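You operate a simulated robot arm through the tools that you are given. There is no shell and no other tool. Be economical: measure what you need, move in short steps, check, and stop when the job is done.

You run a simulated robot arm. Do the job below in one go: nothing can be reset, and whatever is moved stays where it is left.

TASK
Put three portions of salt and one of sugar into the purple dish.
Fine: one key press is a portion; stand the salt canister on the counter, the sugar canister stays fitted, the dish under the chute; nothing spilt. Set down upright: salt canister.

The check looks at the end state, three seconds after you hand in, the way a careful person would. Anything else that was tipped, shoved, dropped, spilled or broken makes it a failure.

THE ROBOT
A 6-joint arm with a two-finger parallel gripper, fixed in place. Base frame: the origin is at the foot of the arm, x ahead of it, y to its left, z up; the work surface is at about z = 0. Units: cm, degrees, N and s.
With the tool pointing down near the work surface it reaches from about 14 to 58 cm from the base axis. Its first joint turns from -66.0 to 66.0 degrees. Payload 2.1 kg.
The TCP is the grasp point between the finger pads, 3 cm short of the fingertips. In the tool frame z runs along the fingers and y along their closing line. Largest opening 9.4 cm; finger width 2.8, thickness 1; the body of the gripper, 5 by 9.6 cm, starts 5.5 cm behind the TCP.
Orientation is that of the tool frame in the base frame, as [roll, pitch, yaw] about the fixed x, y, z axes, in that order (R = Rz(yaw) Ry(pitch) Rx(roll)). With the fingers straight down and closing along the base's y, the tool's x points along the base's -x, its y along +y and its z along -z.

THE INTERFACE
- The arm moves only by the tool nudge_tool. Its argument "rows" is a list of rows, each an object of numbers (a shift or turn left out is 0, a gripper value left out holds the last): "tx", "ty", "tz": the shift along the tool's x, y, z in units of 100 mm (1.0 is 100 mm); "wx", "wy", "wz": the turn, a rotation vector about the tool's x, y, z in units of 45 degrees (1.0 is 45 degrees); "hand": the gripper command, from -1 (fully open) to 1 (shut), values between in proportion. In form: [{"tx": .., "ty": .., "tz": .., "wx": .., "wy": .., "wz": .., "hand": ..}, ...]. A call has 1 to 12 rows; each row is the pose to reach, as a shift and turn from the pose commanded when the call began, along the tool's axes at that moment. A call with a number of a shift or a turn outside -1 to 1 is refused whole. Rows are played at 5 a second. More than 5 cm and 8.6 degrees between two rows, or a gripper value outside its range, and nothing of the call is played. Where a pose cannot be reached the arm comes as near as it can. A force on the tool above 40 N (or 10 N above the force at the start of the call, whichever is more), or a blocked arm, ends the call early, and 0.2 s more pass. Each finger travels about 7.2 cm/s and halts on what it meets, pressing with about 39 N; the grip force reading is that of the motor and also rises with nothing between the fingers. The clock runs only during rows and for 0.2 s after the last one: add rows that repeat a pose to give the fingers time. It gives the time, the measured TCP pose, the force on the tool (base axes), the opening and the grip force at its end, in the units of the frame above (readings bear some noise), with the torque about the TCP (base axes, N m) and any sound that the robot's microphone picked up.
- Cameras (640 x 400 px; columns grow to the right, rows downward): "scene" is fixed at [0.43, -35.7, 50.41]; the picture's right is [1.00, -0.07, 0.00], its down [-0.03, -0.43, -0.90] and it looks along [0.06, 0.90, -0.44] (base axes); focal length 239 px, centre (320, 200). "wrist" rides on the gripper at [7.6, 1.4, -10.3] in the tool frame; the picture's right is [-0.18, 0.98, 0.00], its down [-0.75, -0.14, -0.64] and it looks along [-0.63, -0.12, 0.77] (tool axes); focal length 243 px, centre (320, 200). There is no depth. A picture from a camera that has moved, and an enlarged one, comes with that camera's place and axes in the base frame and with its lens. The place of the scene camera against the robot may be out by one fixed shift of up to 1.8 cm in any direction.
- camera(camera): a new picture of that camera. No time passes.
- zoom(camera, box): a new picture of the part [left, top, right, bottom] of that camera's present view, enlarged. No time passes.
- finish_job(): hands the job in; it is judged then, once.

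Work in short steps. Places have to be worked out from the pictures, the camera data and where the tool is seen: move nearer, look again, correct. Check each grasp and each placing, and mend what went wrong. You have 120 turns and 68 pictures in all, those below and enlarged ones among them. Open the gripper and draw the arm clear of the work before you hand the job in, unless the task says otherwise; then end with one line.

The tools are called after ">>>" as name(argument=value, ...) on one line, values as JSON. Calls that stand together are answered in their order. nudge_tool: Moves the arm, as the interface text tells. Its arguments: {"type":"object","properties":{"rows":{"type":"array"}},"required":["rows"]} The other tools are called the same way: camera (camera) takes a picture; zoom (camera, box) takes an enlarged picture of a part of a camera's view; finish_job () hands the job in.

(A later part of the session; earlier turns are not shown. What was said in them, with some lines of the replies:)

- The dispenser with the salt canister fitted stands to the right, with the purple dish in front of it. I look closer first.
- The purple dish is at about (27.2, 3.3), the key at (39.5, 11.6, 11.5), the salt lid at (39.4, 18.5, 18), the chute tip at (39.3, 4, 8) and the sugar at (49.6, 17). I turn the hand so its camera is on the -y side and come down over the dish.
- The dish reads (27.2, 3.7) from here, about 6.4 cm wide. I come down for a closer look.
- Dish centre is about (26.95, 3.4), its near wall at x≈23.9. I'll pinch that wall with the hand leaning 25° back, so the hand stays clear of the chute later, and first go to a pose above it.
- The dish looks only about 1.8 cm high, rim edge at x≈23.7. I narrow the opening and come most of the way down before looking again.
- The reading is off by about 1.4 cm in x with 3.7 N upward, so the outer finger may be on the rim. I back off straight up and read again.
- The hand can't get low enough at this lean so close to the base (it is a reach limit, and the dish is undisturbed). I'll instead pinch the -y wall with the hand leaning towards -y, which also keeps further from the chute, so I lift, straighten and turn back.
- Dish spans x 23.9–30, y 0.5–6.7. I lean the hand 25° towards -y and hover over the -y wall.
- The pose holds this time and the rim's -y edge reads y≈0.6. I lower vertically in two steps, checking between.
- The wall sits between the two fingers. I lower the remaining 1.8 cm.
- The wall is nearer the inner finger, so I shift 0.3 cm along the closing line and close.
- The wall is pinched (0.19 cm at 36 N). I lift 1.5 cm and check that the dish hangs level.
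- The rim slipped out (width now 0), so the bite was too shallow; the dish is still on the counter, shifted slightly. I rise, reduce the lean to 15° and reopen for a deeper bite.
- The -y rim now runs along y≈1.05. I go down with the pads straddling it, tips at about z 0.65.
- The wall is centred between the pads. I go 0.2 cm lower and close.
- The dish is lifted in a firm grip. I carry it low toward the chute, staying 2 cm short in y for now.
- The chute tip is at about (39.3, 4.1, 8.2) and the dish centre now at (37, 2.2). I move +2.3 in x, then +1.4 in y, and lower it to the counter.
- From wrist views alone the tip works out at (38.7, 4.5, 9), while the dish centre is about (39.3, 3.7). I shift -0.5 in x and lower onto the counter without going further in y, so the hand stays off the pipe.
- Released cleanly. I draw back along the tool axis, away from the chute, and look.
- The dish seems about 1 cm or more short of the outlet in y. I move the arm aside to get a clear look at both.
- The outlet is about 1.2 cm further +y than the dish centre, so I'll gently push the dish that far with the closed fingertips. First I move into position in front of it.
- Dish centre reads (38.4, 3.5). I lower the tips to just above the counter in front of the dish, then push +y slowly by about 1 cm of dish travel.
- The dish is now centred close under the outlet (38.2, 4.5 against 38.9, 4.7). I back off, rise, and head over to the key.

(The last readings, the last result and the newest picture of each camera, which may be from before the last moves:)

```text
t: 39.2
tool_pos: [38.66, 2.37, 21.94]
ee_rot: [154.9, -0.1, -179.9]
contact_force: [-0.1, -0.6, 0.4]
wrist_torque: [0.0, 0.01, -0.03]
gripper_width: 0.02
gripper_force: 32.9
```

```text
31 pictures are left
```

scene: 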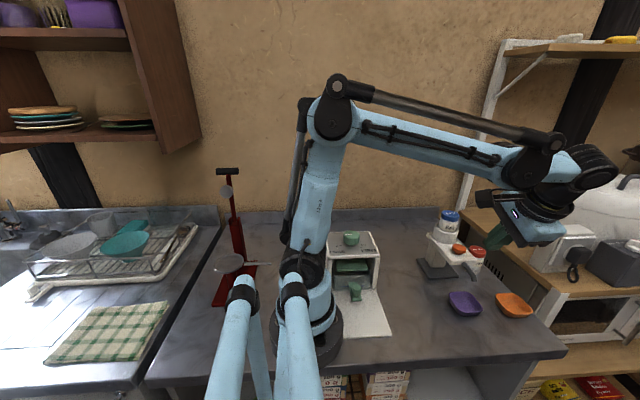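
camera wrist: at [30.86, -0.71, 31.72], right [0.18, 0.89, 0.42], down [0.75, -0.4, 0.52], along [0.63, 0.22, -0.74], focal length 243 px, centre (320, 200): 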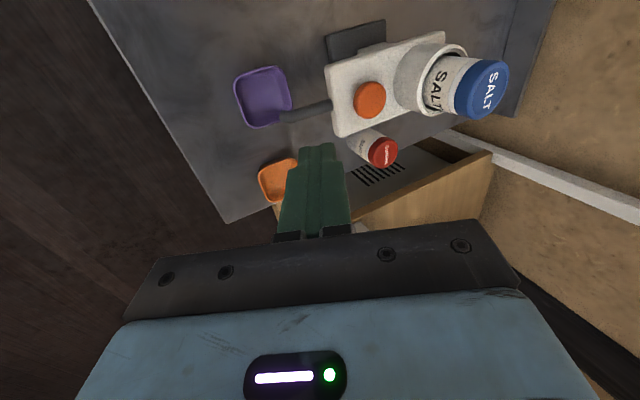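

The dish sits right beneath the outlet. Key is at about (38.9, 11.9, 12). I move to hover just above it.

>>> nudge_tool(rows=[{"tx": -0.02, "ty": 0.2, "tz": 0.093}, {"tx": -0.05, "ty": 0.4, "tz": 0.187}, {"tx": -0.05, "ty": 0.6, "tz": 0.28}, {"tx": -0.05, "ty": 0.834, "tz": 0.389}, {"tx": -0.05, "ty": 0.728, "tz": 0.616}, {"tx": -0.05, "ty": 0.728, "tz": 0.616}])

>>> camera(camera="wrist")

>>> zoom(camera="scene", box=[400, 170, 540, 290])

```text
t: 40.6
tool_pos: [39.01, 11.52, 19.35]
ee_rot: [154.9, 0.0, -180.0]
contact_force: [-0.2, 0.6, 0.6]
wrist_torque: [-0.02, 0.01, 0.01]
gripper_width: 0.0
gripper_force: 33.7
```

```text
30 pictures are left
camera wrist: at [31.26, 8.49, 29.12], right [0.18, 0.89, 0.42], down [0.75, -0.4, 0.52], along [0.63, 0.22, -0.74], focal length 243 px, centre (320, 200)
```

wrist: 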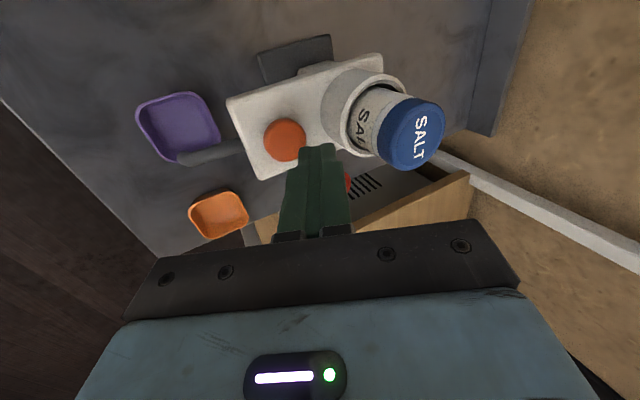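

```text
3.33 times, centred on (470, 230) of scene
camera zoom: at [0.43, -35.7, 50.41], right [1.0, -0.07, 0.0], down [-0.03, -0.43, -0.9], along [0.06, 0.9, -0.44], focal length 797 px, centre (-180, 100)
```

zoom: 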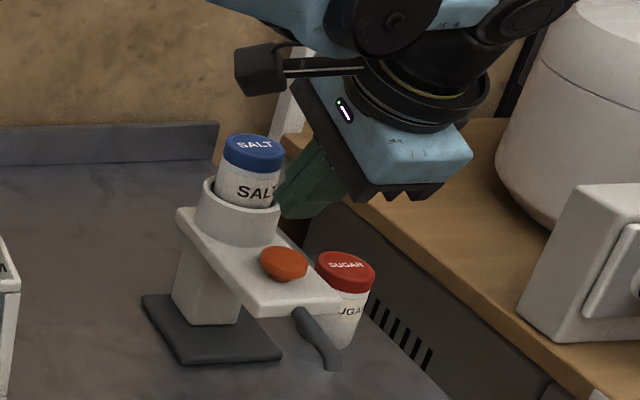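

Key confirmed at (39.0, 12.0). I lower to just touch it and read the force and sound.

>>> nudge_tool(rows=[{"ty": -0.08, "tz": 0.17}, {"ty": -0.148, "tz": 0.317}, {"ty": -0.165, "tz": 0.353}, {"ty": -0.178, "tz": 0.38}, {"ty": -0.19, "tz": 0.408}])

```text
t: 41.8
tool_pos: [39.18, 11.57, 15.06]
ee_rot: [154.7, 0.0, -179.9]
contact_force: [-4.8, -3.3, 15.8]
wrist_torque: [-0.01, 0.14, 0.01]
gripper_width: 0.0
gripper_force: 33.1
heard: click
```

A click was heard at 16 N: first press. I release by lifting 1 cm and look for salt in the dish.

>>> nudge_tool(rows=[{"ty": 0.021, "tz": -0.045}, {"ty": 0.042, "tz": -0.0906}, {"ty": 0.042, "tz": -0.0906}])

>>> zoom(camera="wrist", box=[80, 50, 260, 170])

>>> zoom(camera="scene", box=[430, 230, 520, 330])

```text
t: 42.6
tool_pos: [39.04, 11.63, 15.97]
ee_rot: [154.9, 0.0, -180.0]
contact_force: [-0.2, 0.2, -0.7]
wrist_torque: [0.02, 0.01, -0.01]
gripper_width: 0.0
gripper_force: 33.2
```

```text
3.33 times, centred on (170, 110) of wrist
camera zoom: at [31.28, 8.54, 25.83], right [0.18, 0.89, 0.42], down [0.75, -0.4, 0.52], along [0.63, 0.22, -0.74], focal length 809 px, centre (820, 500)
```

zoom: 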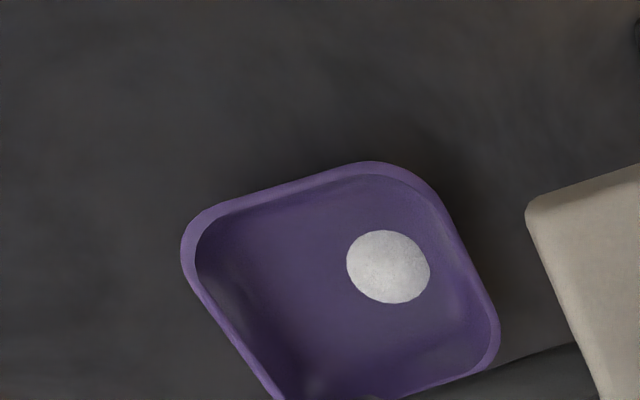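

```text
4.00 times, centred on (475, 280) of scene
camera zoom: at [0.43, -35.7, 50.41], right [1.0, -0.07, 0.0], down [-0.03, -0.43, -0.9], along [0.06, 0.9, -0.44], focal length 956 px, centre (-300, -120)
```

zoom: 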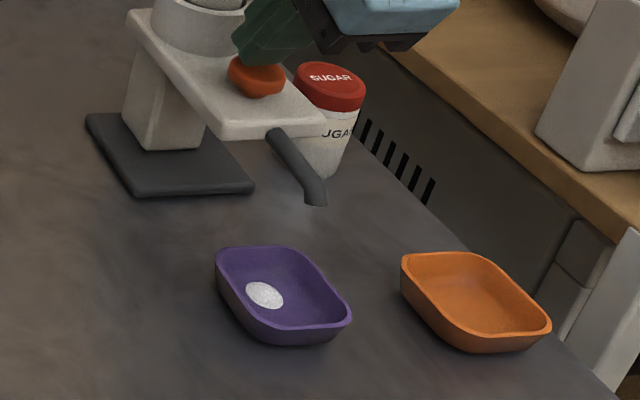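

One portion is in the dish, nothing spilt. Second press and release.

>>> nudge_tool(rows=[{"ty": -0.021, "tz": 0.045}, {"ty": -0.042, "tz": 0.0906}, {"ty": -0.042, "tz": 0.0906}])

>>> nudge_tool(rows=[{"ty": 0.021, "tz": -0.045}, {"ty": 0.042, "tz": -0.0906}, {"ty": 0.042, "tz": -0.0906}, {"ty": 0.042, "tz": -0.0906}])

>>> zoom(camera="wrist", box=[80, 50, 260, 170])

```text
t: 43.4
tool_pos: [38.95, 11.59, 15.02]
ee_rot: [154.8, 0.0, -179.8]
contact_force: [-1.1, 1.2, 14.4]
wrist_torque: [0.11, 0.02, -0.01]
gripper_width: 0.0
gripper_force: 33.4
heard: click
```

```text
t: 44.4
tool_pos: [39.06, 11.57, 16.01]
ee_rot: [154.9, 0.0, -179.9]
contact_force: [0.6, 0.1, -0.3]
wrist_torque: [-0.01, -0.01, -0.03]
gripper_width: 0.0
gripper_force: 33.2
```

```text
3.33 times, centred on (170, 110) of wrist
camera zoom: at [31.29, 8.44, 25.83], right [0.18, 0.89, 0.42], down [0.75, -0.4, 0.52], along [0.63, 0.22, -0.74], focal length 809 px, centre (820, 500)
```

zoom: 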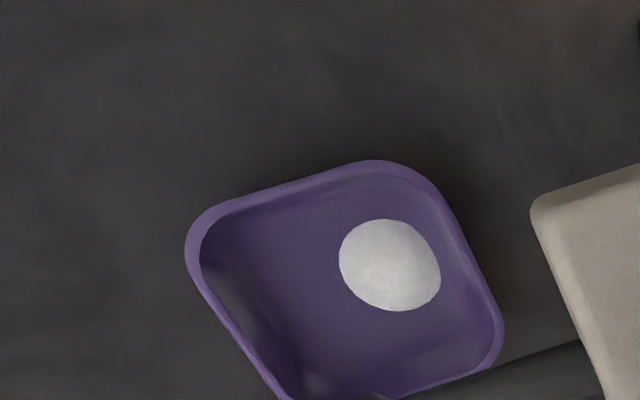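

The heap grew, so two portions are in. Third press and release.

>>> nudge_tool(rows=[{"ty": -0.021, "tz": 0.045}, {"ty": -0.042, "tz": 0.0906}, {"ty": -0.042, "tz": 0.0906}])

>>> nudge_tool(rows=[{"ty": 0.021, "tz": -0.045}, {"ty": 0.042, "tz": -0.0906}, {"ty": 0.042, "tz": -0.0906}, {"ty": 0.042, "tz": -0.0906}])

>>> zoom(camera="wrist", box=[80, 50, 260, 170])

```text
t: 45.2
tool_pos: [39.16, 11.58, 15.07]
ee_rot: [154.8, 0.0, 180.0]
contact_force: [-1.6, -3.5, 15.7]
wrist_torque: [-0.1, 0.03, 0.03]
gripper_width: 0.0
gripper_force: 33.1
heard: click
```

```text
t: 46.2
tool_pos: [39.02, 11.5, 15.95]
ee_rot: [154.9, 0.1, -179.9]
contact_force: [-0.6, 1.1, 0.4]
wrist_torque: [0.01, 0.0, 0.01]
gripper_width: 0.0
gripper_force: 32.2
```

```text
3.33 times, centred on (170, 110) of wrist
camera zoom: at [31.32, 8.53, 25.76], right [0.18, 0.89, 0.42], down [0.75, -0.4, 0.52], along [0.63, 0.22, -0.74], focal length 809 px, centre (820, 500)
```

zoom: 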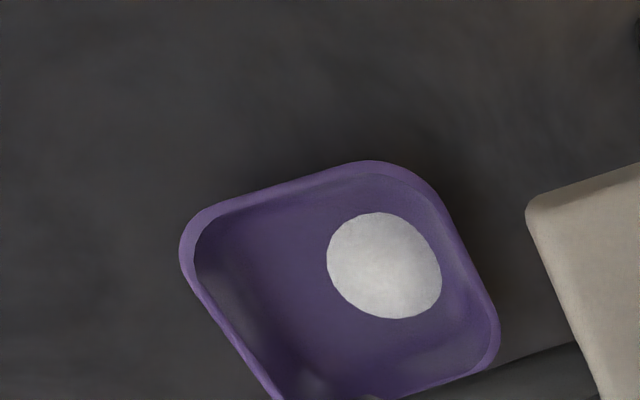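

Three salt portions are in. Now I rise, straighten the hand, open it, and look down at the salt canister.

>>> nudge_tool(rows=[{"ty": 0.14, "tz": -0.3}, {"ty": 0.28, "tz": -0.6}, {"ty": 0.423, "tz": -0.906, "wx": 0.14}, {"ty": 0.423, "tz": -0.906, "wx": 0.28}, {"ty": 0.423, "tz": -0.906, "wx": 0.42, "hand": -0.7}, {"ty": 0.423, "tz": -0.906, "wx": 0.556, "hand": -0.7}, {"ty": 0.423, "tz": -0.906, "wx": 0.556, "hand": -0.7}])

>>> camera(camera="wrist")

```text
t: 47.8
tool_pos: [38.97, 11.62, 26.02]
ee_rot: [-180.0, -0.1, 180.0]
contact_force: [0.4, -0.8, 0.4]
wrist_torque: [-0.01, 0.01, -0.02]
gripper_width: 8.0
gripper_force: 0.0
```

```text
24 pictures are left
camera wrist: at [31.27, 13.04, 36.21], right [0.18, 0.98, 0.0], down [0.75, -0.14, 0.64], along [0.63, -0.12, -0.77], focal length 243 px, centre (320, 200)
```

wrist: 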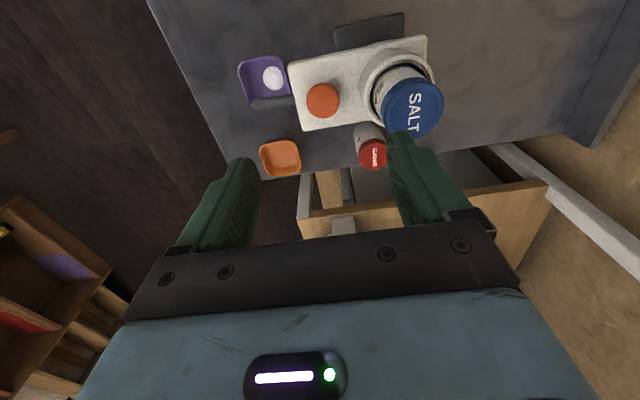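

Two views put the salt lid top at (38.5, 18.3, 18.5), about 4.6 cm across, with the collar top near z 14.5. I move above it.

>>> nudge_tool(rows=[{"tx": 0.01, "ty": 0.22}, {"tx": 0.02, "ty": 0.45}, {"tx": 0.04, "ty": 0.677}, {"tx": 0.04, "ty": 0.677, "tz": 0.2}, {"tx": 0.04, "ty": 0.677, "tz": 0.35}, {"tx": 0.04, "ty": 0.677, "tz": 0.35}])

>>> camera(camera="wrist")

>>> zoom(camera="scene", box=[400, 170, 500, 260])

```text
t: 49.2
tool_pos: [38.41, 18.38, 22.58]
ee_rot: [179.9, 0.0, -179.8]
contact_force: [0.3, -0.8, -0.6]
wrist_torque: [-0.02, 0.01, 0.02]
gripper_width: 8.0
gripper_force: 0.1
```

```text
23 pictures are left
camera wrist: at [30.79, 19.81, 32.73], right [0.18, 0.98, 0.0], down [0.75, -0.14, 0.64], along [0.63, -0.12, -0.77], focal length 243 px, centre (320, 200)
```

wrist: 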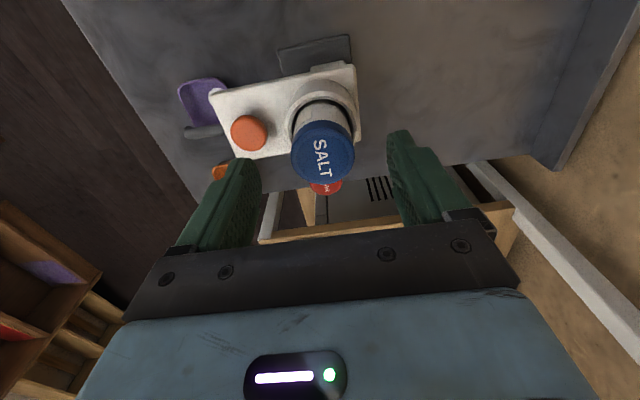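

```text
4.44 times, centred on (450, 215) of scene
camera zoom: at [0.43, -35.7, 50.41], right [1.0, -0.07, 0.0], down [-0.03, -0.43, -0.9], along [0.06, 0.9, -0.44], focal length 1062 px, centre (-258, 133)
```

zoom: 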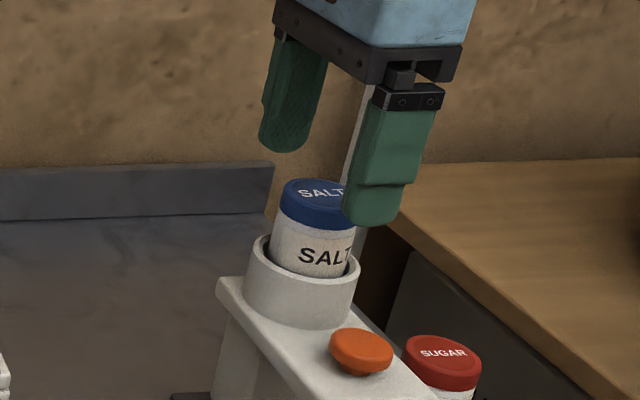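

The lid is centred under the hand at (38.5, 18.5). I lower to TCP z≈18.2 and close on it.

>>> nudge_tool(rows=[{"tx": -0.01, "ty": 0.01, "tz": 0.15}, {"tx": -0.01, "ty": 0.01, "tz": 0.3}, {"tx": -0.01, "ty": 0.01, "tz": 0.43}, {"tx": -0.01, "ty": 0.01, "tz": 0.43}, {"tx": -0.01, "ty": 0.01, "tz": 0.43, "hand": 0.3}, {"tx": -0.01, "ty": 0.01, "tz": 0.43, "hand": 1}, {"tx": -0.01, "ty": 0.01, "tz": 0.43, "hand": 1}, {"tx": -0.01, "ty": 0.01, "tz": 0.43, "hand": 1}])

>>> zoom(camera="scene", box=[400, 170, 500, 260])

```text
t: 51.0
tool_pos: [38.72, 18.48, 18.21]
ee_rot: [-180.0, 0.0, -179.9]
contact_force: [0.2, -0.2, -0.1]
wrist_torque: [-0.01, 0.03, 0.02]
gripper_width: 4.18
gripper_force: 38.6
```

```text
4.44 times, centred on (450, 215) of scene
camera zoom: at [0.43, -35.7, 50.41], right [1.0, -0.07, 0.0], down [-0.03, -0.43, -0.9], along [0.06, 0.9, -0.44], focal length 1062 px, centre (-258, 133)
```

zoom: 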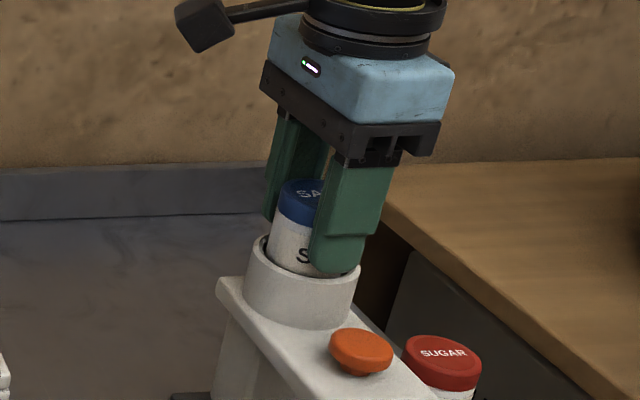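

Grip is firm at 4.18 cm. I lift the salt straight up out of the collar.

>>> nudge_tool(rows=[{"tz": -0.1}, {"tz": -0.25}, {"tz": -0.4}, {"tz": -0.6}, {"tz": -0.8}, {"tz": -0.8}])

>>> zoom(camera="scene", box=[390, 130, 520, 260])

```text
t: 52.4
tool_pos: [38.77, 18.42, 26.23]
ee_rot: [179.9, -0.1, -179.9]
contact_force: [0.2, -0.2, -1.1]
wrist_torque: [0.0, 0.0, -0.01]
gripper_width: 4.2
gripper_force: 38.8
```

```text
3.08 times, centred on (455, 195) of scene
camera zoom: at [0.43, -35.7, 50.41], right [1.0, -0.07, 0.0], down [-0.03, -0.43, -0.9], along [0.06, 0.9, -0.44], focal length 735 px, centre (-95, 215)
```

zoom: 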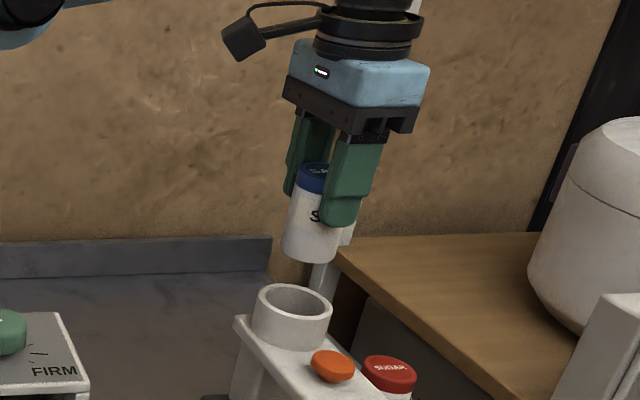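

It came out clean, bottom about 7 cm below the lid top. I carry it to the open counter at about (28.6, 9.4) and come down partway.

>>> nudge_tool(rows=[{"tx": 0.2, "ty": -0.18}, {"tx": 0.4, "ty": -0.36}, {"tx": 0.6, "ty": -0.54}, {"tx": 0.8, "ty": -0.72}, {"tx": 1.0, "ty": -0.9, "tz": 0.15}, {"tx": 1.0, "ty": -0.9, "tz": 0.45}, {"tx": 1.0, "ty": -0.9, "tz": 0.75}, {"tx": 1.0, "ty": -0.9, "tz": 1.0}, {"tx": 1.0, "ty": -0.9, "tz": 1.0}])

>>> camera(camera="wrist")

>>> camera(camera="scene")

```text
t: 54.4
tool_pos: [28.72, 9.52, 16.24]
ee_rot: [179.9, -0.1, -179.9]
contact_force: [0.2, 0.3, -0.9]
wrist_torque: [-0.01, 0.01, -0.03]
gripper_width: 4.22
gripper_force: 38.8
```

```text
19 pictures are left
camera wrist: at [21.02, 10.91, 26.39], right [0.18, 0.98, 0.0], down [0.75, -0.14, 0.64], along [0.63, -0.12, -0.77], focal length 243 px, centre (320, 200)
```

wrist: 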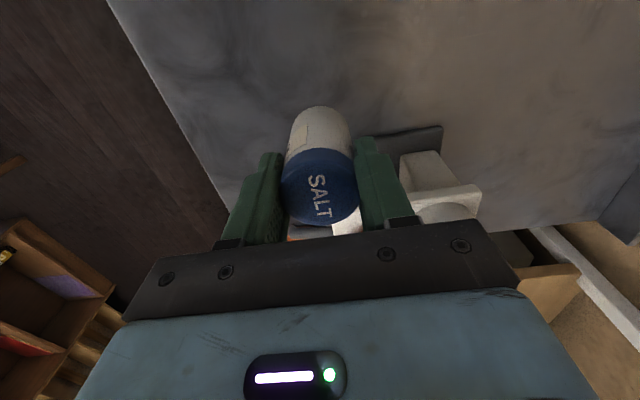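

```text
18 pictures are left
```

scene: 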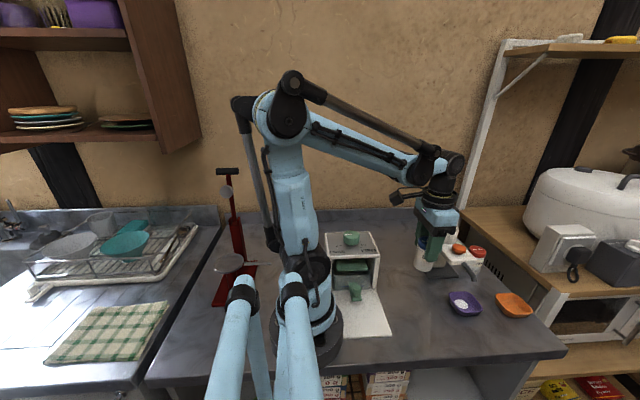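

The spot below is clear. I lower to just above the counter, then creep until contact.

>>> nudge_tool(rows=[{"tz": 0.25}, {"tz": 0.5}, {"tz": 0.75}, {"tz": 0.85}, {"tz": 0.85}])

>>> nudge_tool(rows=[{"tz": 0.015}, {"tz": 0.03}, {"tz": 0.045}, {"tz": 0.06}])

```text
t: 55.6
tool_pos: [28.43, 9.7, 7.68]
ee_rot: [179.9, 0.1, -180.0]
contact_force: [0.3, -0.2, -0.6]
wrist_torque: [0.03, 0.01, 0.01]
gripper_width: 4.21
gripper_force: 39.1
```

```text
t: 56.6
tool_pos: [28.62, 9.54, 7.11]
ee_rot: [179.9, 0.1, -180.0]
contact_force: [0.1, -0.6, -1.6]
wrist_torque: [0.01, 0.01, -0.01]
gripper_width: 4.18
gripper_force: 38.9
```

Still hanging free at z 7.1; I continue to creep down.

>>> nudge_tool(rows=[{"tz": 0.012}, {"tz": 0.024}, {"tz": 0.036}])

>>> zoom(camera="scene", box=[380, 210, 480, 300])

```text
t: 57.4
tool_pos: [28.69, 9.53, 6.89]
ee_rot: [179.9, 0.1, -179.9]
contact_force: [-1.4, -0.6, 18.4]
wrist_torque: [-0.17, 0.22, -0.04]
gripper_width: 4.21
gripper_force: 39.4
```

```text
4.44 times, centred on (430, 255) of scene
camera zoom: at [0.42, -35.7, 50.41], right [1.0, -0.07, 0.0], down [-0.03, -0.43, -0.9], along [0.06, 0.9, -0.44], focal length 1062 px, centre (-169, -44)
```

zoom: 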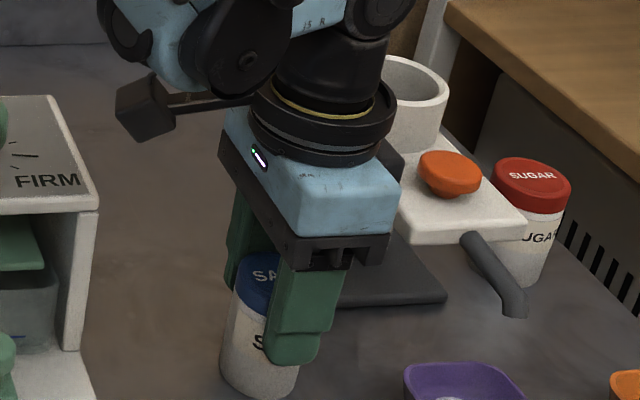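

Contact at z 6.89, the canister stands. I ease up slightly, open, and rise straight up.

>>> nudge_tool(rows=[{"tz": -0.015}, {"tz": -0.015, "hand": -0.6}, {"tz": -0.015, "hand": -0.6}, {"tz": -0.015, "hand": -0.6}, {"tz": -0.2, "hand": -0.6}, {"tz": -0.5, "hand": -0.6}, {"tz": -0.8, "hand": -0.6}, {"tz": -0.8, "hand": -0.6}])

>>> camera(camera="wrist")

```text
t: 59.2
tool_pos: [28.48, 9.46, 14.95]
ee_rot: [179.9, -0.1, -179.9]
contact_force: [0.2, -0.3, 0.0]
wrist_torque: [0.01, 0.02, 0.0]
gripper_width: 7.53
gripper_force: 0.0
```

```text
16 pictures are left
camera wrist: at [20.79, 10.91, 25.13], right [0.18, 0.98, 0.0], down [0.75, -0.14, 0.64], along [0.63, -0.12, -0.77], focal length 243 px, centre (320, 200)
```

wrist: 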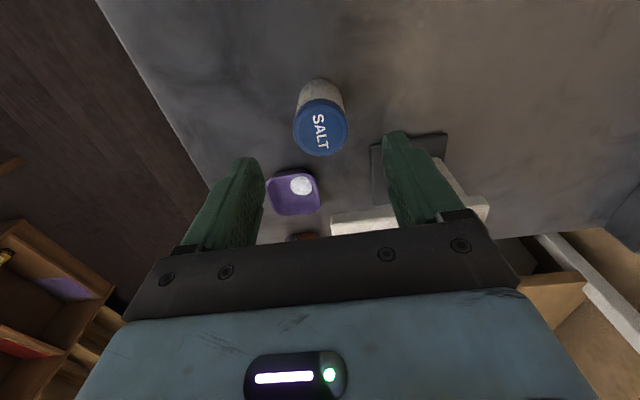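

The salt stands upright and clear. Next the sugar at about (48.6, 16.9, 7): I rise and go over it for a look at the clearances by the wooden counter.

>>> nudge_tool(rows=[{"tz": -0.3}, {"tz": -0.6}, {"tz": -0.8, "tx": -0.2, "ty": 0.1}, {"tz": -0.8, "tx": -0.5, "ty": 0.2}, {"tz": -0.8, "tx": -0.8, "ty": 0.3}, {"tz": -0.8, "tx": -1.0, "ty": 0.375}, {"tz": -0.8, "tx": -1.0, "ty": 0.375}])

>>> nudge_tool(rows=[{"tx": -0.2, "ty": 0.1}, {"tx": -0.4, "ty": 0.2}, {"tx": -0.6, "ty": 0.3}, {"tx": -0.8, "ty": 0.375}, {"tx": -1.0, "ty": 0.375}, {"tx": -1.0, "ty": 0.375}])

>>> camera(camera="wrist")

>>> zoom(camera="scene", box=[420, 170, 580, 290])

```text
t: 60.8
tool_pos: [38.32, 13.34, 22.92]
ee_rot: [179.9, -0.1, -179.8]
contact_force: [0.0, -0.2, -1.1]
wrist_torque: [0.02, -0.06, -0.01]
gripper_width: 7.52
gripper_force: 0.0
```

```text
t: 62.2
tool_pos: [48.68, 17.08, 22.8]
ee_rot: [179.9, 0.0, -179.9]
contact_force: [0.2, 0.0, -0.3]
wrist_torque: [0.0, 0.02, -0.02]
gripper_width: 7.54
gripper_force: 0.2
```

```text
15 pictures are left
camera wrist: at [41.04, 18.53, 32.93], right [0.18, 0.98, 0.0], down [0.75, -0.14, 0.64], along [0.63, -0.12, -0.77], focal length 243 px, centre (320, 200)
```

wrist: 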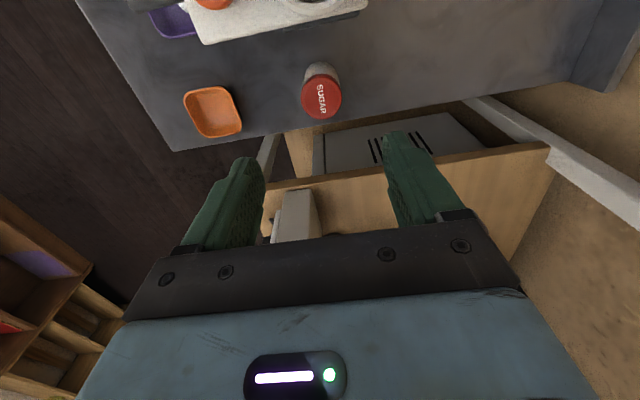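

```text
3.33 times, centred on (500, 230) of scene
camera zoom: at [0.43, -35.7, 50.41], right [1.0, -0.07, 0.0], down [-0.03, -0.43, -0.9], along [0.06, 0.9, -0.44], focal length 797 px, centre (-280, 100)
```

zoom: 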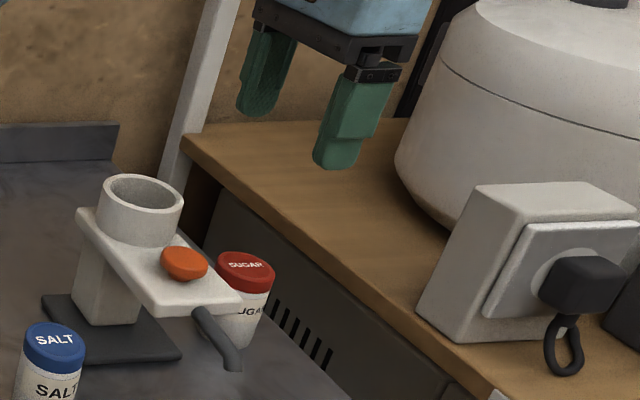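

Sugar lid is at (48.9, 17.2); the wooden edge is at x≥53.6, so the hand fits. I lower partway and check alignment and the camera's clearance to the collar.

>>> nudge_tool(rows=[{"tx": -0.03, "ty": 0.015, "tz": 0.25}, {"tx": -0.03, "ty": 0.015, "tz": 0.5}, {"tx": -0.03, "ty": 0.015, "tz": 0.75}, {"tx": -0.03, "ty": 0.015, "tz": 1.0}, {"tx": -0.03, "ty": 0.015, "tz": 1.0}])

>>> camera(camera="wrist")

>>> zoom(camera="scene", box=[420, 190, 540, 290])

```text
t: 63.4
tool_pos: [48.96, 17.32, 12.75]
ee_rot: [179.9, 0.1, -179.9]
contact_force: [0.2, -0.3, 0.8]
wrist_torque: [0.04, -0.03, 0.02]
gripper_width: 7.5
gripper_force: 0.0
```

```text
13 pictures are left
camera wrist: at [41.15, 18.74, 22.83], right [0.18, 0.98, 0.0], down [0.75, -0.14, 0.64], along [0.63, -0.12, -0.77], focal length 243 px, centre (320, 200)
```

wrist: 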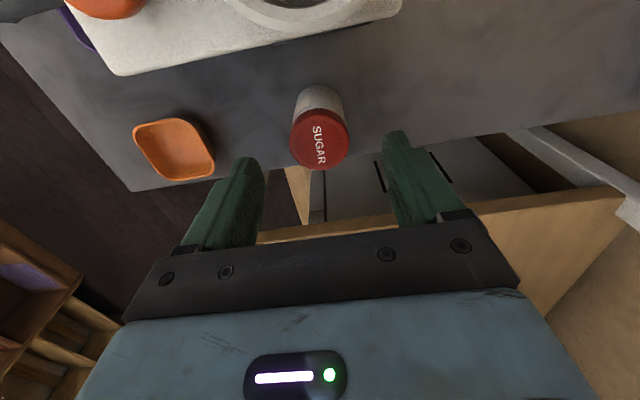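

```text
4.00 times, centred on (480, 240) of scene
camera zoom: at [0.43, -35.7, 50.41], right [1.0, -0.07, 0.0], down [-0.03, -0.43, -0.9], along [0.06, 0.9, -0.44], focal length 956 px, centre (-320, 40)
```

zoom: 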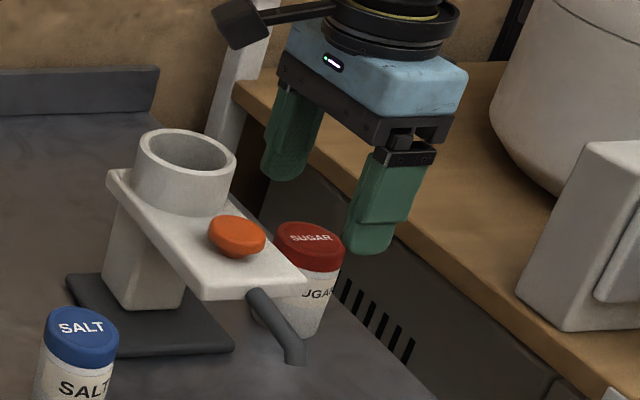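

Camera clearance to the collar is fine, and the sugar is centred at (48.7, 17.25). I lower to z≈7.4 and close.

>>> nudge_tool(rows=[{"tx": 0.015, "tz": 0.18}, {"tx": 0.015, "tz": 0.36}, {"tx": 0.015, "tz": 0.55}, {"tx": 0.015, "tz": 0.55}, {"tx": 0.015, "tz": 0.55, "hand": 0.3}, {"tx": 0.015, "tz": 0.55, "hand": 1}, {"tx": 0.015, "tz": 0.55, "hand": 1}, {"tx": 0.015, "tz": 0.55, "hand": 1}])

>>> zoom(camera="scene", box=[420, 190, 540, 290])

```text
t: 65.2
tool_pos: [49.06, 17.19, 7.54]
ee_rot: [179.9, 0.0, -179.9]
contact_force: [0.0, 0.6, -0.4]
wrist_torque: [-0.01, 0.03, 0.01]
gripper_width: 4.22
gripper_force: 39.3
```

```text
4.00 times, centred on (480, 240) of scene
camera zoom: at [0.43, -35.7, 50.41], right [1.0, -0.07, 0.0], down [-0.03, -0.43, -0.9], along [0.06, 0.9, -0.44], focal length 956 px, centre (-320, 40)
```

zoom: 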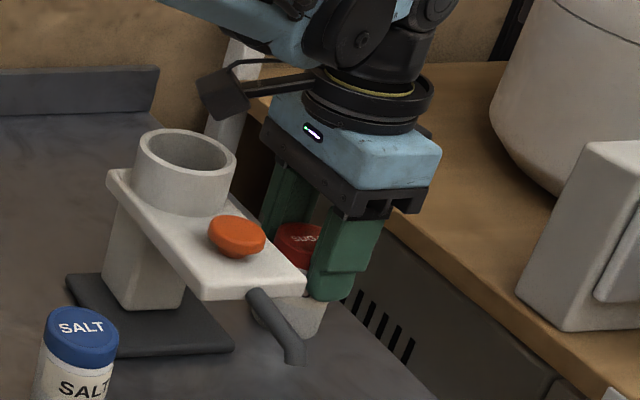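

Gripped at 4.22 cm. I lift straight up well clear and compare how the lid sits in the hand with how the salt sat.

>>> nudge_tool(rows=[{"tz": -0.1}, {"tz": -0.3}, {"tz": -0.55}, {"tz": -0.8}, {"tz": -1.0}, {"tz": -1.0}])

>>> nudge_tool(rows=[{"tz": -0.25}, {"tz": -0.5}, {"tz": -0.8}, {"tz": -0.8}])

>>> camera(camera="wrist")

```text
t: 66.6
tool_pos: [48.81, 17.22, 17.35]
ee_rot: [179.9, -0.1, -179.9]
contact_force: [0.3, -0.3, -2.5]
wrist_torque: [0.0, -0.01, -0.02]
gripper_width: 4.21
gripper_force: 38.8
```

```text
t: 67.6
tool_pos: [48.85, 16.95, 25.36]
ee_rot: [179.9, -0.1, -179.9]
contact_force: [-0.3, 0.4, -1.1]
wrist_torque: [-0.04, 0.01, 0.03]
gripper_width: 4.19
gripper_force: 39.4
```

```text
10 pictures are left
camera wrist: at [41.19, 18.47, 35.59], right [0.18, 0.98, 0.0], down [0.75, -0.14, 0.64], along [0.63, -0.12, -0.77], focal length 243 px, centre (320, 200)
```

wrist: 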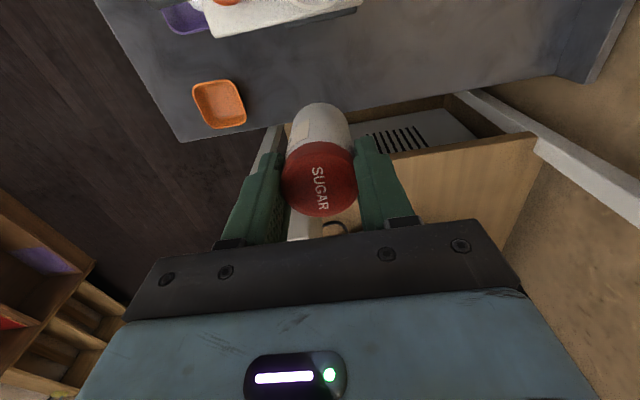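

The sugar sits in the hand almost exactly as the salt did (0.5 cm lower, about 0.1–0.2 cm toward -x). I move to (38.75, 18.4) above the collar and check.

>>> nudge_tool(rows=[{"tx": 0.2, "ty": 0.02}, {"tx": 0.4, "ty": 0.05}, {"tx": 0.6, "ty": 0.08}, {"tx": 0.8, "ty": 0.11}, {"tx": 1.0, "ty": 0.11}, {"tx": 1.0, "ty": 0.11}, {"tx": 1.0, "ty": 0.11, "tz": 0.15}, {"tx": 1.0, "ty": 0.11, "tz": 0.22}, {"tx": 1.0, "ty": 0.11, "tz": 0.22}])

>>> camera(camera="wrist")

>>> zoom(camera="scene", box=[400, 150, 500, 260])

```text
t: 69.6
tool_pos: [38.81, 18.2, 23.07]
ee_rot: [179.9, -0.1, -179.9]
contact_force: [0.1, 0.2, -1.4]
wrist_torque: [-0.01, -0.02, 0.01]
gripper_width: 4.19
gripper_force: 38.6
```

```text
9 pictures are left
camera wrist: at [31.17, 19.61, 33.26], right [0.18, 0.98, 0.0], down [0.75, -0.14, 0.64], along [0.63, -0.12, -0.77], focal length 243 px, centre (320, 200)
```

wrist: 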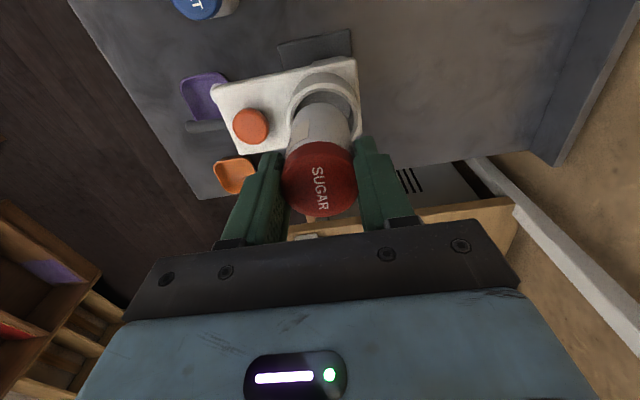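

```text
3.64 times, centred on (450, 205) of scene
camera zoom: at [0.43, -35.7, 50.41], right [1.0, -0.07, 0.0], down [-0.03, -0.43, -0.9], along [0.06, 0.9, -0.44], focal length 869 px, centre (-153, 182)
```

zoom: 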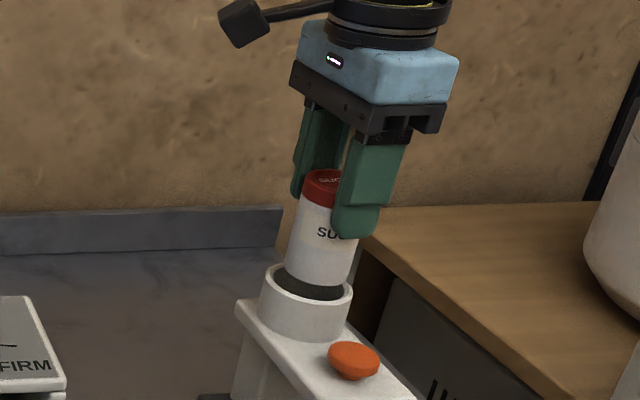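

Comparing bottom with collar, the canister looks about 0.5–0.7 too far +x and 0.2 short in y. I correct, lower to just above the rim, and zoom in.

>>> nudge_tool(rows=[{"tx": 0.045, "ty": 0.02}, {"tx": 0.045, "ty": 0.02, "tz": 0.05}, {"tx": 0.045, "ty": 0.02, "tz": 0.09}, {"tx": 0.045, "ty": 0.02, "tz": 0.09}])

>>> zoom(camera="scene", box=[410, 200, 470, 250])

>>> zoom(camera="wrist", box=[250, 40, 400, 150])

```text
t: 70.6
tool_pos: [38.3, 18.45, 22.28]
ee_rot: [179.9, 0.0, -179.9]
contact_force: [0.7, -0.1, -0.8]
wrist_torque: [-0.02, -0.01, 0.02]
gripper_width: 4.2
gripper_force: 38.6
```

```text
8.00 times, centred on (440, 225) of scene
camera zoom: at [0.43, -35.7, 50.41], right [1.0, -0.07, 0.0], down [-0.03, -0.43, -0.9], along [0.06, 0.9, -0.44], focal length 1912 px, centre (-640, 0)
```

zoom: 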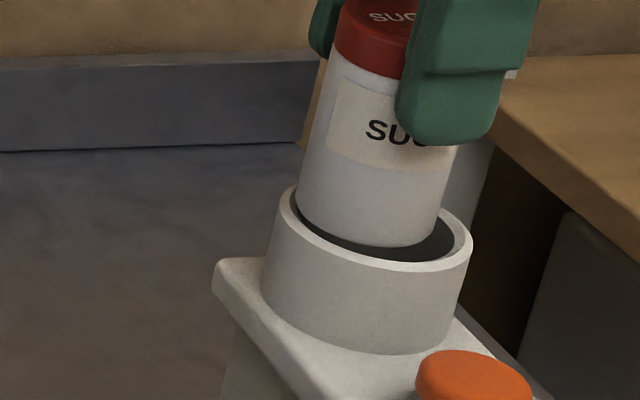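

```text
3.64 times, centred on (325, 95) of wrist
camera zoom: at [30.61, 19.85, 32.41], right [0.18, 0.98, 0.0], down [0.75, -0.14, 0.64], along [0.63, -0.12, -0.77], focal length 882 px, centre (302, 582)
```

zoom: 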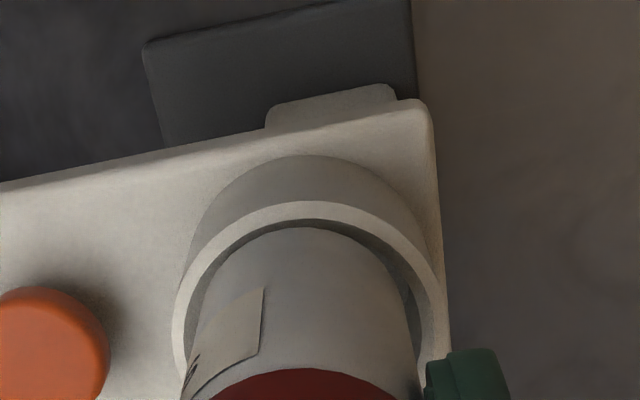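

Both views agree: it is now about 0.3 too far -x and 0.1 short in y. I correct by that and start lowering into the collar, watching the force.

>>> nudge_tool(rows=[{"tx": -0.028, "ty": 0.01}, {"tx": -0.028, "ty": 0.01, "tz": 0.04}, {"tx": -0.028, "ty": 0.01, "tz": 0.08}, {"tx": -0.028, "ty": 0.01, "tz": 0.12}, {"tx": -0.028, "ty": 0.01, "tz": 0.12}])

>>> zoom(camera="scene", box=[410, 200, 470, 250])

```text
t: 71.8
tool_pos: [38.66, 18.45, 21.06]
ee_rot: [179.7, 0.2, -179.9]
contact_force: [11.6, 6.9, 32.0]
wrist_torque: [0.62, -0.25, -0.01]
gripper_width: 4.18
gripper_force: 38.9
```

```text
8.00 times, centred on (440, 225) of scene
camera zoom: at [0.42, -35.7, 50.41], right [1.0, -0.07, 0.0], down [-0.03, -0.43, -0.9], along [0.06, 0.9, -0.43], focal length 1912 px, centre (-640, 0)
```

zoom: 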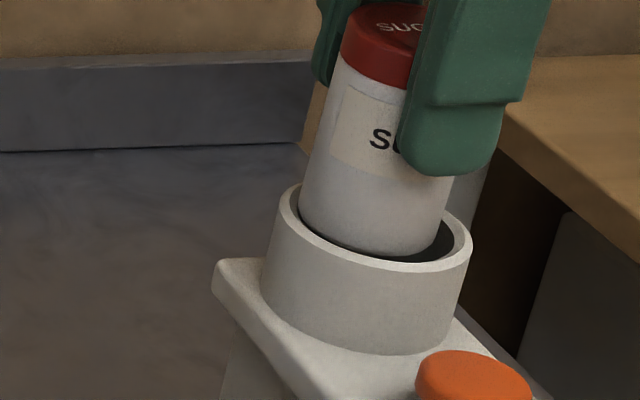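

The canister landed on the rim: forces push it +x and +y, and it slid about 0.6 cm up in the grip. I lift off, shift +0.3 x and +0.25 y, and try more gently.

>>> nudge_tool(rows=[{"tz": -0.03}, {"tz": -0.06}, {"tx": -0.03, "ty": 0.025, "tz": -0.06}, {"tx": -0.03, "ty": 0.025, "tz": -0.03}, {"tx": -0.03, "ty": 0.025, "tz": 0.0}, {"tx": -0.03, "ty": 0.025, "tz": 0.0}])

>>> nudge_tool(rows=[{"tz": 0.015}, {"tz": 0.03}, {"tz": 0.03}])

```text
t: 73.2
tool_pos: [39.03, 18.79, 21.04]
ee_rot: [179.9, 0.0, -179.9]
contact_force: [-0.4, -2.2, 28.0]
wrist_torque: [0.37, -0.2, 0.0]
gripper_width: 4.2
gripper_force: 38.6
```

```text
t: 74.0
tool_pos: [38.82, 18.81, 20.79]
ee_rot: [179.9, 0.0, -179.8]
contact_force: [-4.4, -2.3, 28.8]
wrist_torque: [0.5, 0.08, 0.1]
gripper_width: 4.2
gripper_force: 38.8
```

Torque now places the contact at the +y edge, so I overshot in y. I lift off slightly, move -0.3 y and -0.1 x, and lower a small amount.

>>> nudge_tool(rows=[{"tz": -0.03}, {"tz": -0.05}, {"tx": 0.01, "ty": -0.03, "tz": -0.05}, {"tx": 0.01, "ty": -0.03, "tz": -0.05}, {"tx": 0.01, "ty": -0.03, "tz": -0.03}, {"tx": 0.01, "ty": -0.03, "tz": -0.01}, {"tx": 0.01, "ty": -0.03, "tz": 0.01}])

>>> zoom(camera="scene", box=[410, 200, 470, 250])

```text
t: 75.6
tool_pos: [38.89, 18.38, 20.56]
ee_rot: [179.9, 0.0, -179.9]
contact_force: [0.3, -0.2, -1.0]
wrist_torque: [-0.01, 0.01, -0.01]
gripper_width: 4.19
gripper_force: 39.1
```

```text
8.00 times, centred on (440, 225) of scene
camera zoom: at [0.43, -35.7, 50.41], right [1.0, -0.07, 0.0], down [-0.03, -0.43, -0.9], along [0.06, 0.9, -0.44], focal length 1912 px, centre (-640, 0)
```

zoom: 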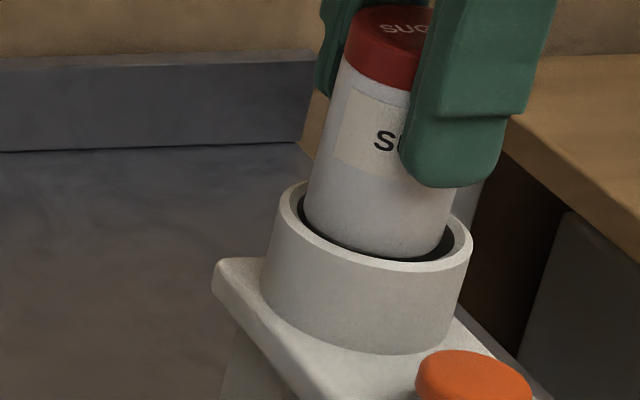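

It is now free of contact and entering the collar. I lower in small steps.

>>> nudge_tool(rows=[{"tz": 0.025}, {"tz": 0.05}, {"tz": 0.075}, {"tz": 0.1}])

```text
t: 76.6
tool_pos: [38.84, 18.45, 19.63]
ee_rot: [179.8, -0.1, -179.9]
contact_force: [-0.4, 0.2, -1.1]
wrist_torque: [0.0, -0.01, 0.0]
gripper_width: 4.21
gripper_force: 38.8
```

Still free, going deeper.

>>> nudge_tool(rows=[{"tz": 0.025}, {"tz": 0.05}, {"tz": 0.075}, {"tz": 0.1}, {"tz": 0.12}])

```text
t: 77.8
tool_pos: [39.01, 18.58, 18.45]
ee_rot: [179.9, 0.0, -179.9]
contact_force: [-0.7, 0.2, -0.3]
wrist_torque: [0.03, 0.0, 0.0]
gripper_width: 4.2
gripper_force: 39.1
```

>>> nudge_tool(rows=[{"tz": 0.015}, {"tz": 0.03}, {"tz": 0.045}, {"tz": 0.06}])

>>> zoom(camera="scene", box=[410, 195, 470, 245])

```text
t: 78.8
tool_pos: [39.04, 18.46, 17.83]
ee_rot: [179.9, 0.0, -179.9]
contact_force: [0.7, 0.1, -1.5]
wrist_torque: [-0.02, -0.01, 0.01]
gripper_width: 4.2
gripper_force: 39.5
```

```text
8.00 times, centred on (440, 220) of scene
camera zoom: at [0.43, -35.7, 50.41], right [1.0, -0.07, 0.0], down [-0.03, -0.43, -0.9], along [0.06, 0.9, -0.44], focal length 1912 px, centre (-640, 40)
```

zoom: 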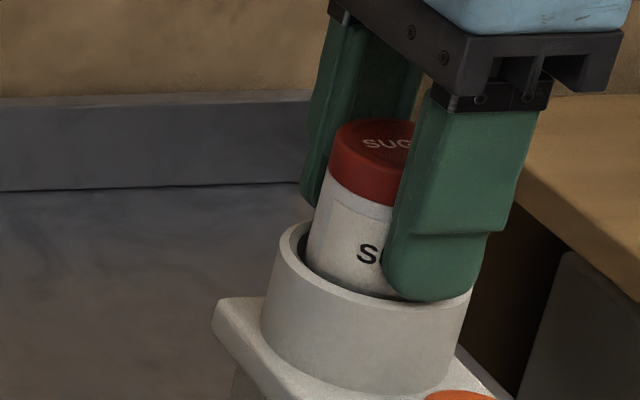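

Nearly seated; the fingertips are just above the rim. I creep a little further for contact.

>>> nudge_tool(rows=[{"tz": 0.01}, {"tz": 0.02}, {"tz": 0.025}])

```text
t: 79.6
tool_pos: [38.85, 18.58, 17.67]
ee_rot: [179.9, 0.1, -179.9]
contact_force: [1.2, -1.1, 29.4]
wrist_torque: [-0.05, -0.48, 0.1]
gripper_width: 4.2
gripper_force: 39.4
```

Contact at z≈17.7, as predicted for seating. I ease the load, open, and rise.

>>> nudge_tool(rows=[{"tz": -0.012}, {"tz": -0.012, "hand": -0.4}, {"tz": -0.012, "hand": -0.4}, {"tz": -0.012, "hand": -0.4}, {"tz": -0.2, "hand": -0.4}, {"tz": -0.5, "hand": -0.4}, {"tz": -0.8, "hand": -0.4}, {"tz": -0.8, "hand": -0.4}])

>>> zoom(camera="scene", box=[400, 190, 510, 300])

```text
t: 81.4
tool_pos: [38.86, 18.49, 25.78]
ee_rot: [179.8, 0.0, -180.0]
contact_force: [0.6, 0.0, -0.3]
wrist_torque: [-0.01, 0.04, 0.02]
gripper_width: 6.6
gripper_force: 0.0
```

```text
3.64 times, centred on (455, 245) of scene
camera zoom: at [0.43, -35.7, 50.41], right [1.0, -0.07, 0.0], down [-0.03, -0.43, -0.9], along [0.06, 0.9, -0.44], focal length 869 px, centre (-171, 36)
```

zoom: 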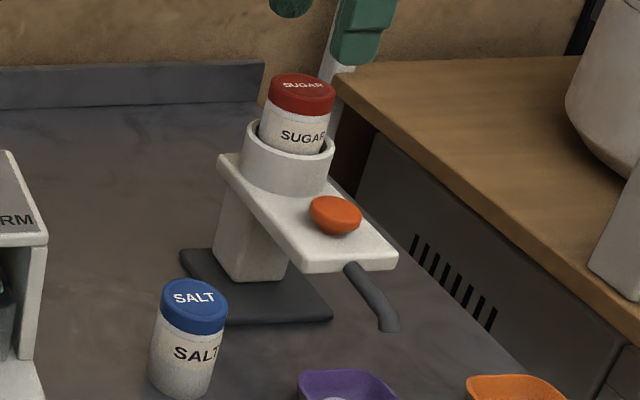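

Sugar is seated upright and the dispenser hasn't moved. I close the hand, lean it as before, and go above the key.

>>> nudge_tool(rows=[{"ty": -0.15}, {"ty": -0.3, "hand": 1}, {"ty": -0.5, "hand": 1, "wx": -0.14}, {"ty": -0.712, "tx": -0.01, "hand": 1, "wx": -0.28}, {"ty": -0.712, "tx": -0.01, "hand": 1, "wx": -0.42}, {"ty": -0.712, "tx": -0.01, "hand": 1, "wx": -0.556}, {"ty": -0.712, "tx": -0.01, "hand": 1, "wx": -0.556}])

>>> nudge_tool(rows=[{"ty": -0.14, "tz": 0.3}, {"ty": -0.28, "tz": 0.6}, {"ty": -0.412, "tz": 0.883}, {"ty": -0.412, "tz": 0.883}])

```text
t: 83.0
tool_pos: [38.89, 11.29, 25.61]
ee_rot: [154.9, 0.0, -179.9]
contact_force: [0.3, -1.1, 0.0]
wrist_torque: [0.01, 0.02, -0.01]
gripper_width: 0.0
gripper_force: 33.6
```

```text
t: 84.0
tool_pos: [38.78, 11.24, 15.83]
ee_rot: [154.8, 0.1, -180.0]
contact_force: [-0.2, -0.1, 1.9]
wrist_torque: [-0.01, 0.02, 0.01]
gripper_width: 0.0
gripper_force: 33.5
```

In position above the key. One press for sugar, then release.

>>> nudge_tool(rows=[{"ty": -0.019, "tz": 0.04}, {"ty": -0.038, "tz": 0.0815}, {"ty": -0.038, "tz": 0.0815}])

>>> nudge_tool(rows=[{"ty": 0.021, "tz": -0.045}, {"ty": 0.042, "tz": -0.0906}, {"ty": 0.042, "tz": -0.0906}])

>>> zoom(camera="wrist", box=[80, 50, 260, 170])

```text
t: 84.8
tool_pos: [38.98, 11.46, 14.88]
ee_rot: [154.8, 0.1, -180.0]
contact_force: [-4.1, -8.0, 21.5]
wrist_torque: [-0.15, 0.12, 0.02]
gripper_width: 0.0
gripper_force: 33.3
heard: click
```

```text
t: 85.6
tool_pos: [38.99, 11.37, 15.94]
ee_rot: [154.9, 0.0, -179.9]
contact_force: [0.5, 0.2, -0.2]
wrist_torque: [0.03, 0.0, 0.0]
gripper_width: 0.0
gripper_force: 32.8
```

```text
3.33 times, centred on (170, 110) of wrist
camera zoom: at [31.2, 8.3, 25.66], right [0.18, 0.89, 0.42], down [0.75, -0.4, 0.52], along [0.63, 0.22, -0.74], focal length 809 px, centre (820, 500)
```

zoom: 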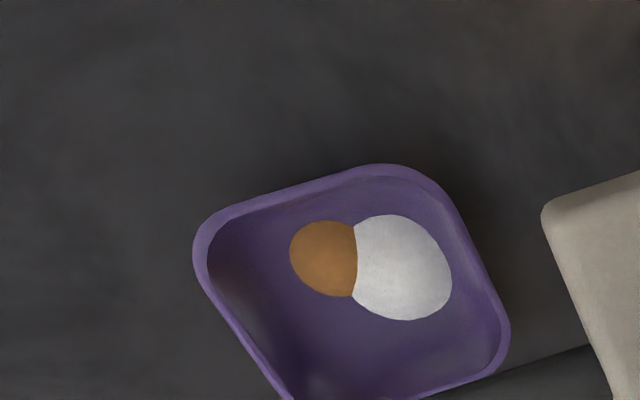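

The brown sugar portion lies next to the salt in the dish, nothing spilt. I rise, straighten up, open the gripper and pull back.

>>> nudge_tool(rows=[{"ty": 0.14, "tz": -0.3}, {"ty": 0.28, "tz": -0.6}, {"ty": 0.423, "tz": -0.906}, {"ty": 0.423, "tz": -0.906, "wx": 0.14}, {"ty": 0.423, "tz": -0.906, "wx": 0.28}, {"ty": 0.423, "tz": -0.906, "wx": 0.42}, {"ty": 0.423, "tz": -0.906, "wx": 0.556}, {"ty": 0.423, "tz": -0.906, "wx": 0.556}])

>>> nudge_tool(rows=[{"tz": -0.25, "tx": 0.2}, {"tz": -0.5, "tx": 0.4}, {"tz": -0.8, "tx": 0.7, "hand": -1}, {"tz": -1.0, "tx": 1.0, "hand": -1}, {"tz": -1.0, "tx": 1.0, "hand": -1}, {"tz": -1.0, "tx": 1.0, "hand": -1}, {"tz": -1.0, "tx": 1.0, "hand": -1}])

>>> zoom(camera="scene", box=[370, 190, 550, 330])

```text
t: 87.4
tool_pos: [38.99, 11.2, 26.06]
ee_rot: [-180.0, -0.1, -180.0]
contact_force: [0.5, 0.0, 0.3]
wrist_torque: [-0.01, -0.02, 0.01]
gripper_width: 0.0
gripper_force: 33.1
```

```text
t: 89.0
tool_pos: [28.85, 11.05, 35.62]
ee_rot: [179.9, 0.0, -179.9]
contact_force: [0.2, -0.5, -0.9]
wrist_torque: [0.01, 0.01, -0.02]
gripper_width: 9.37
gripper_force: 0.1
```

```text
2.86 times, centred on (460, 260) of scene
camera zoom: at [0.43, -35.7, 50.41], right [1.0, -0.07, 0.0], down [-0.03, -0.43, -0.9], along [0.06, 0.9, -0.44], focal length 683 px, centre (-80, 29)
```

zoom: 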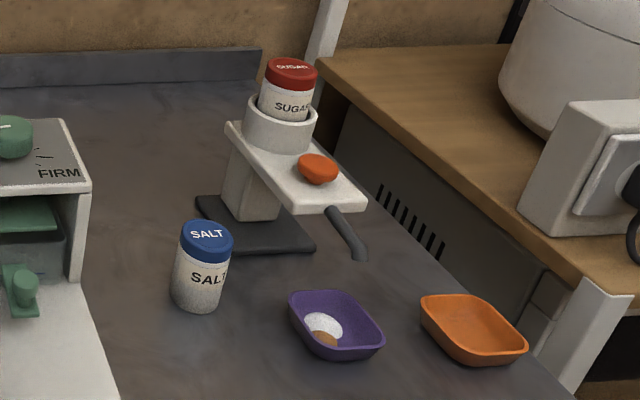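

The final picture shows three portions of salt and one of sugar in the dish. The salt stands upright on the counter, the sugar is fitted, and the arm is clear.

>>> finish_job()

```text
The job is handed in.
```

The purple dish is under the chute with three portions of salt and one of sugar, the sugar canister is fitted, the salt canister stands upright on the counter, and no spill showed in the last pictures.
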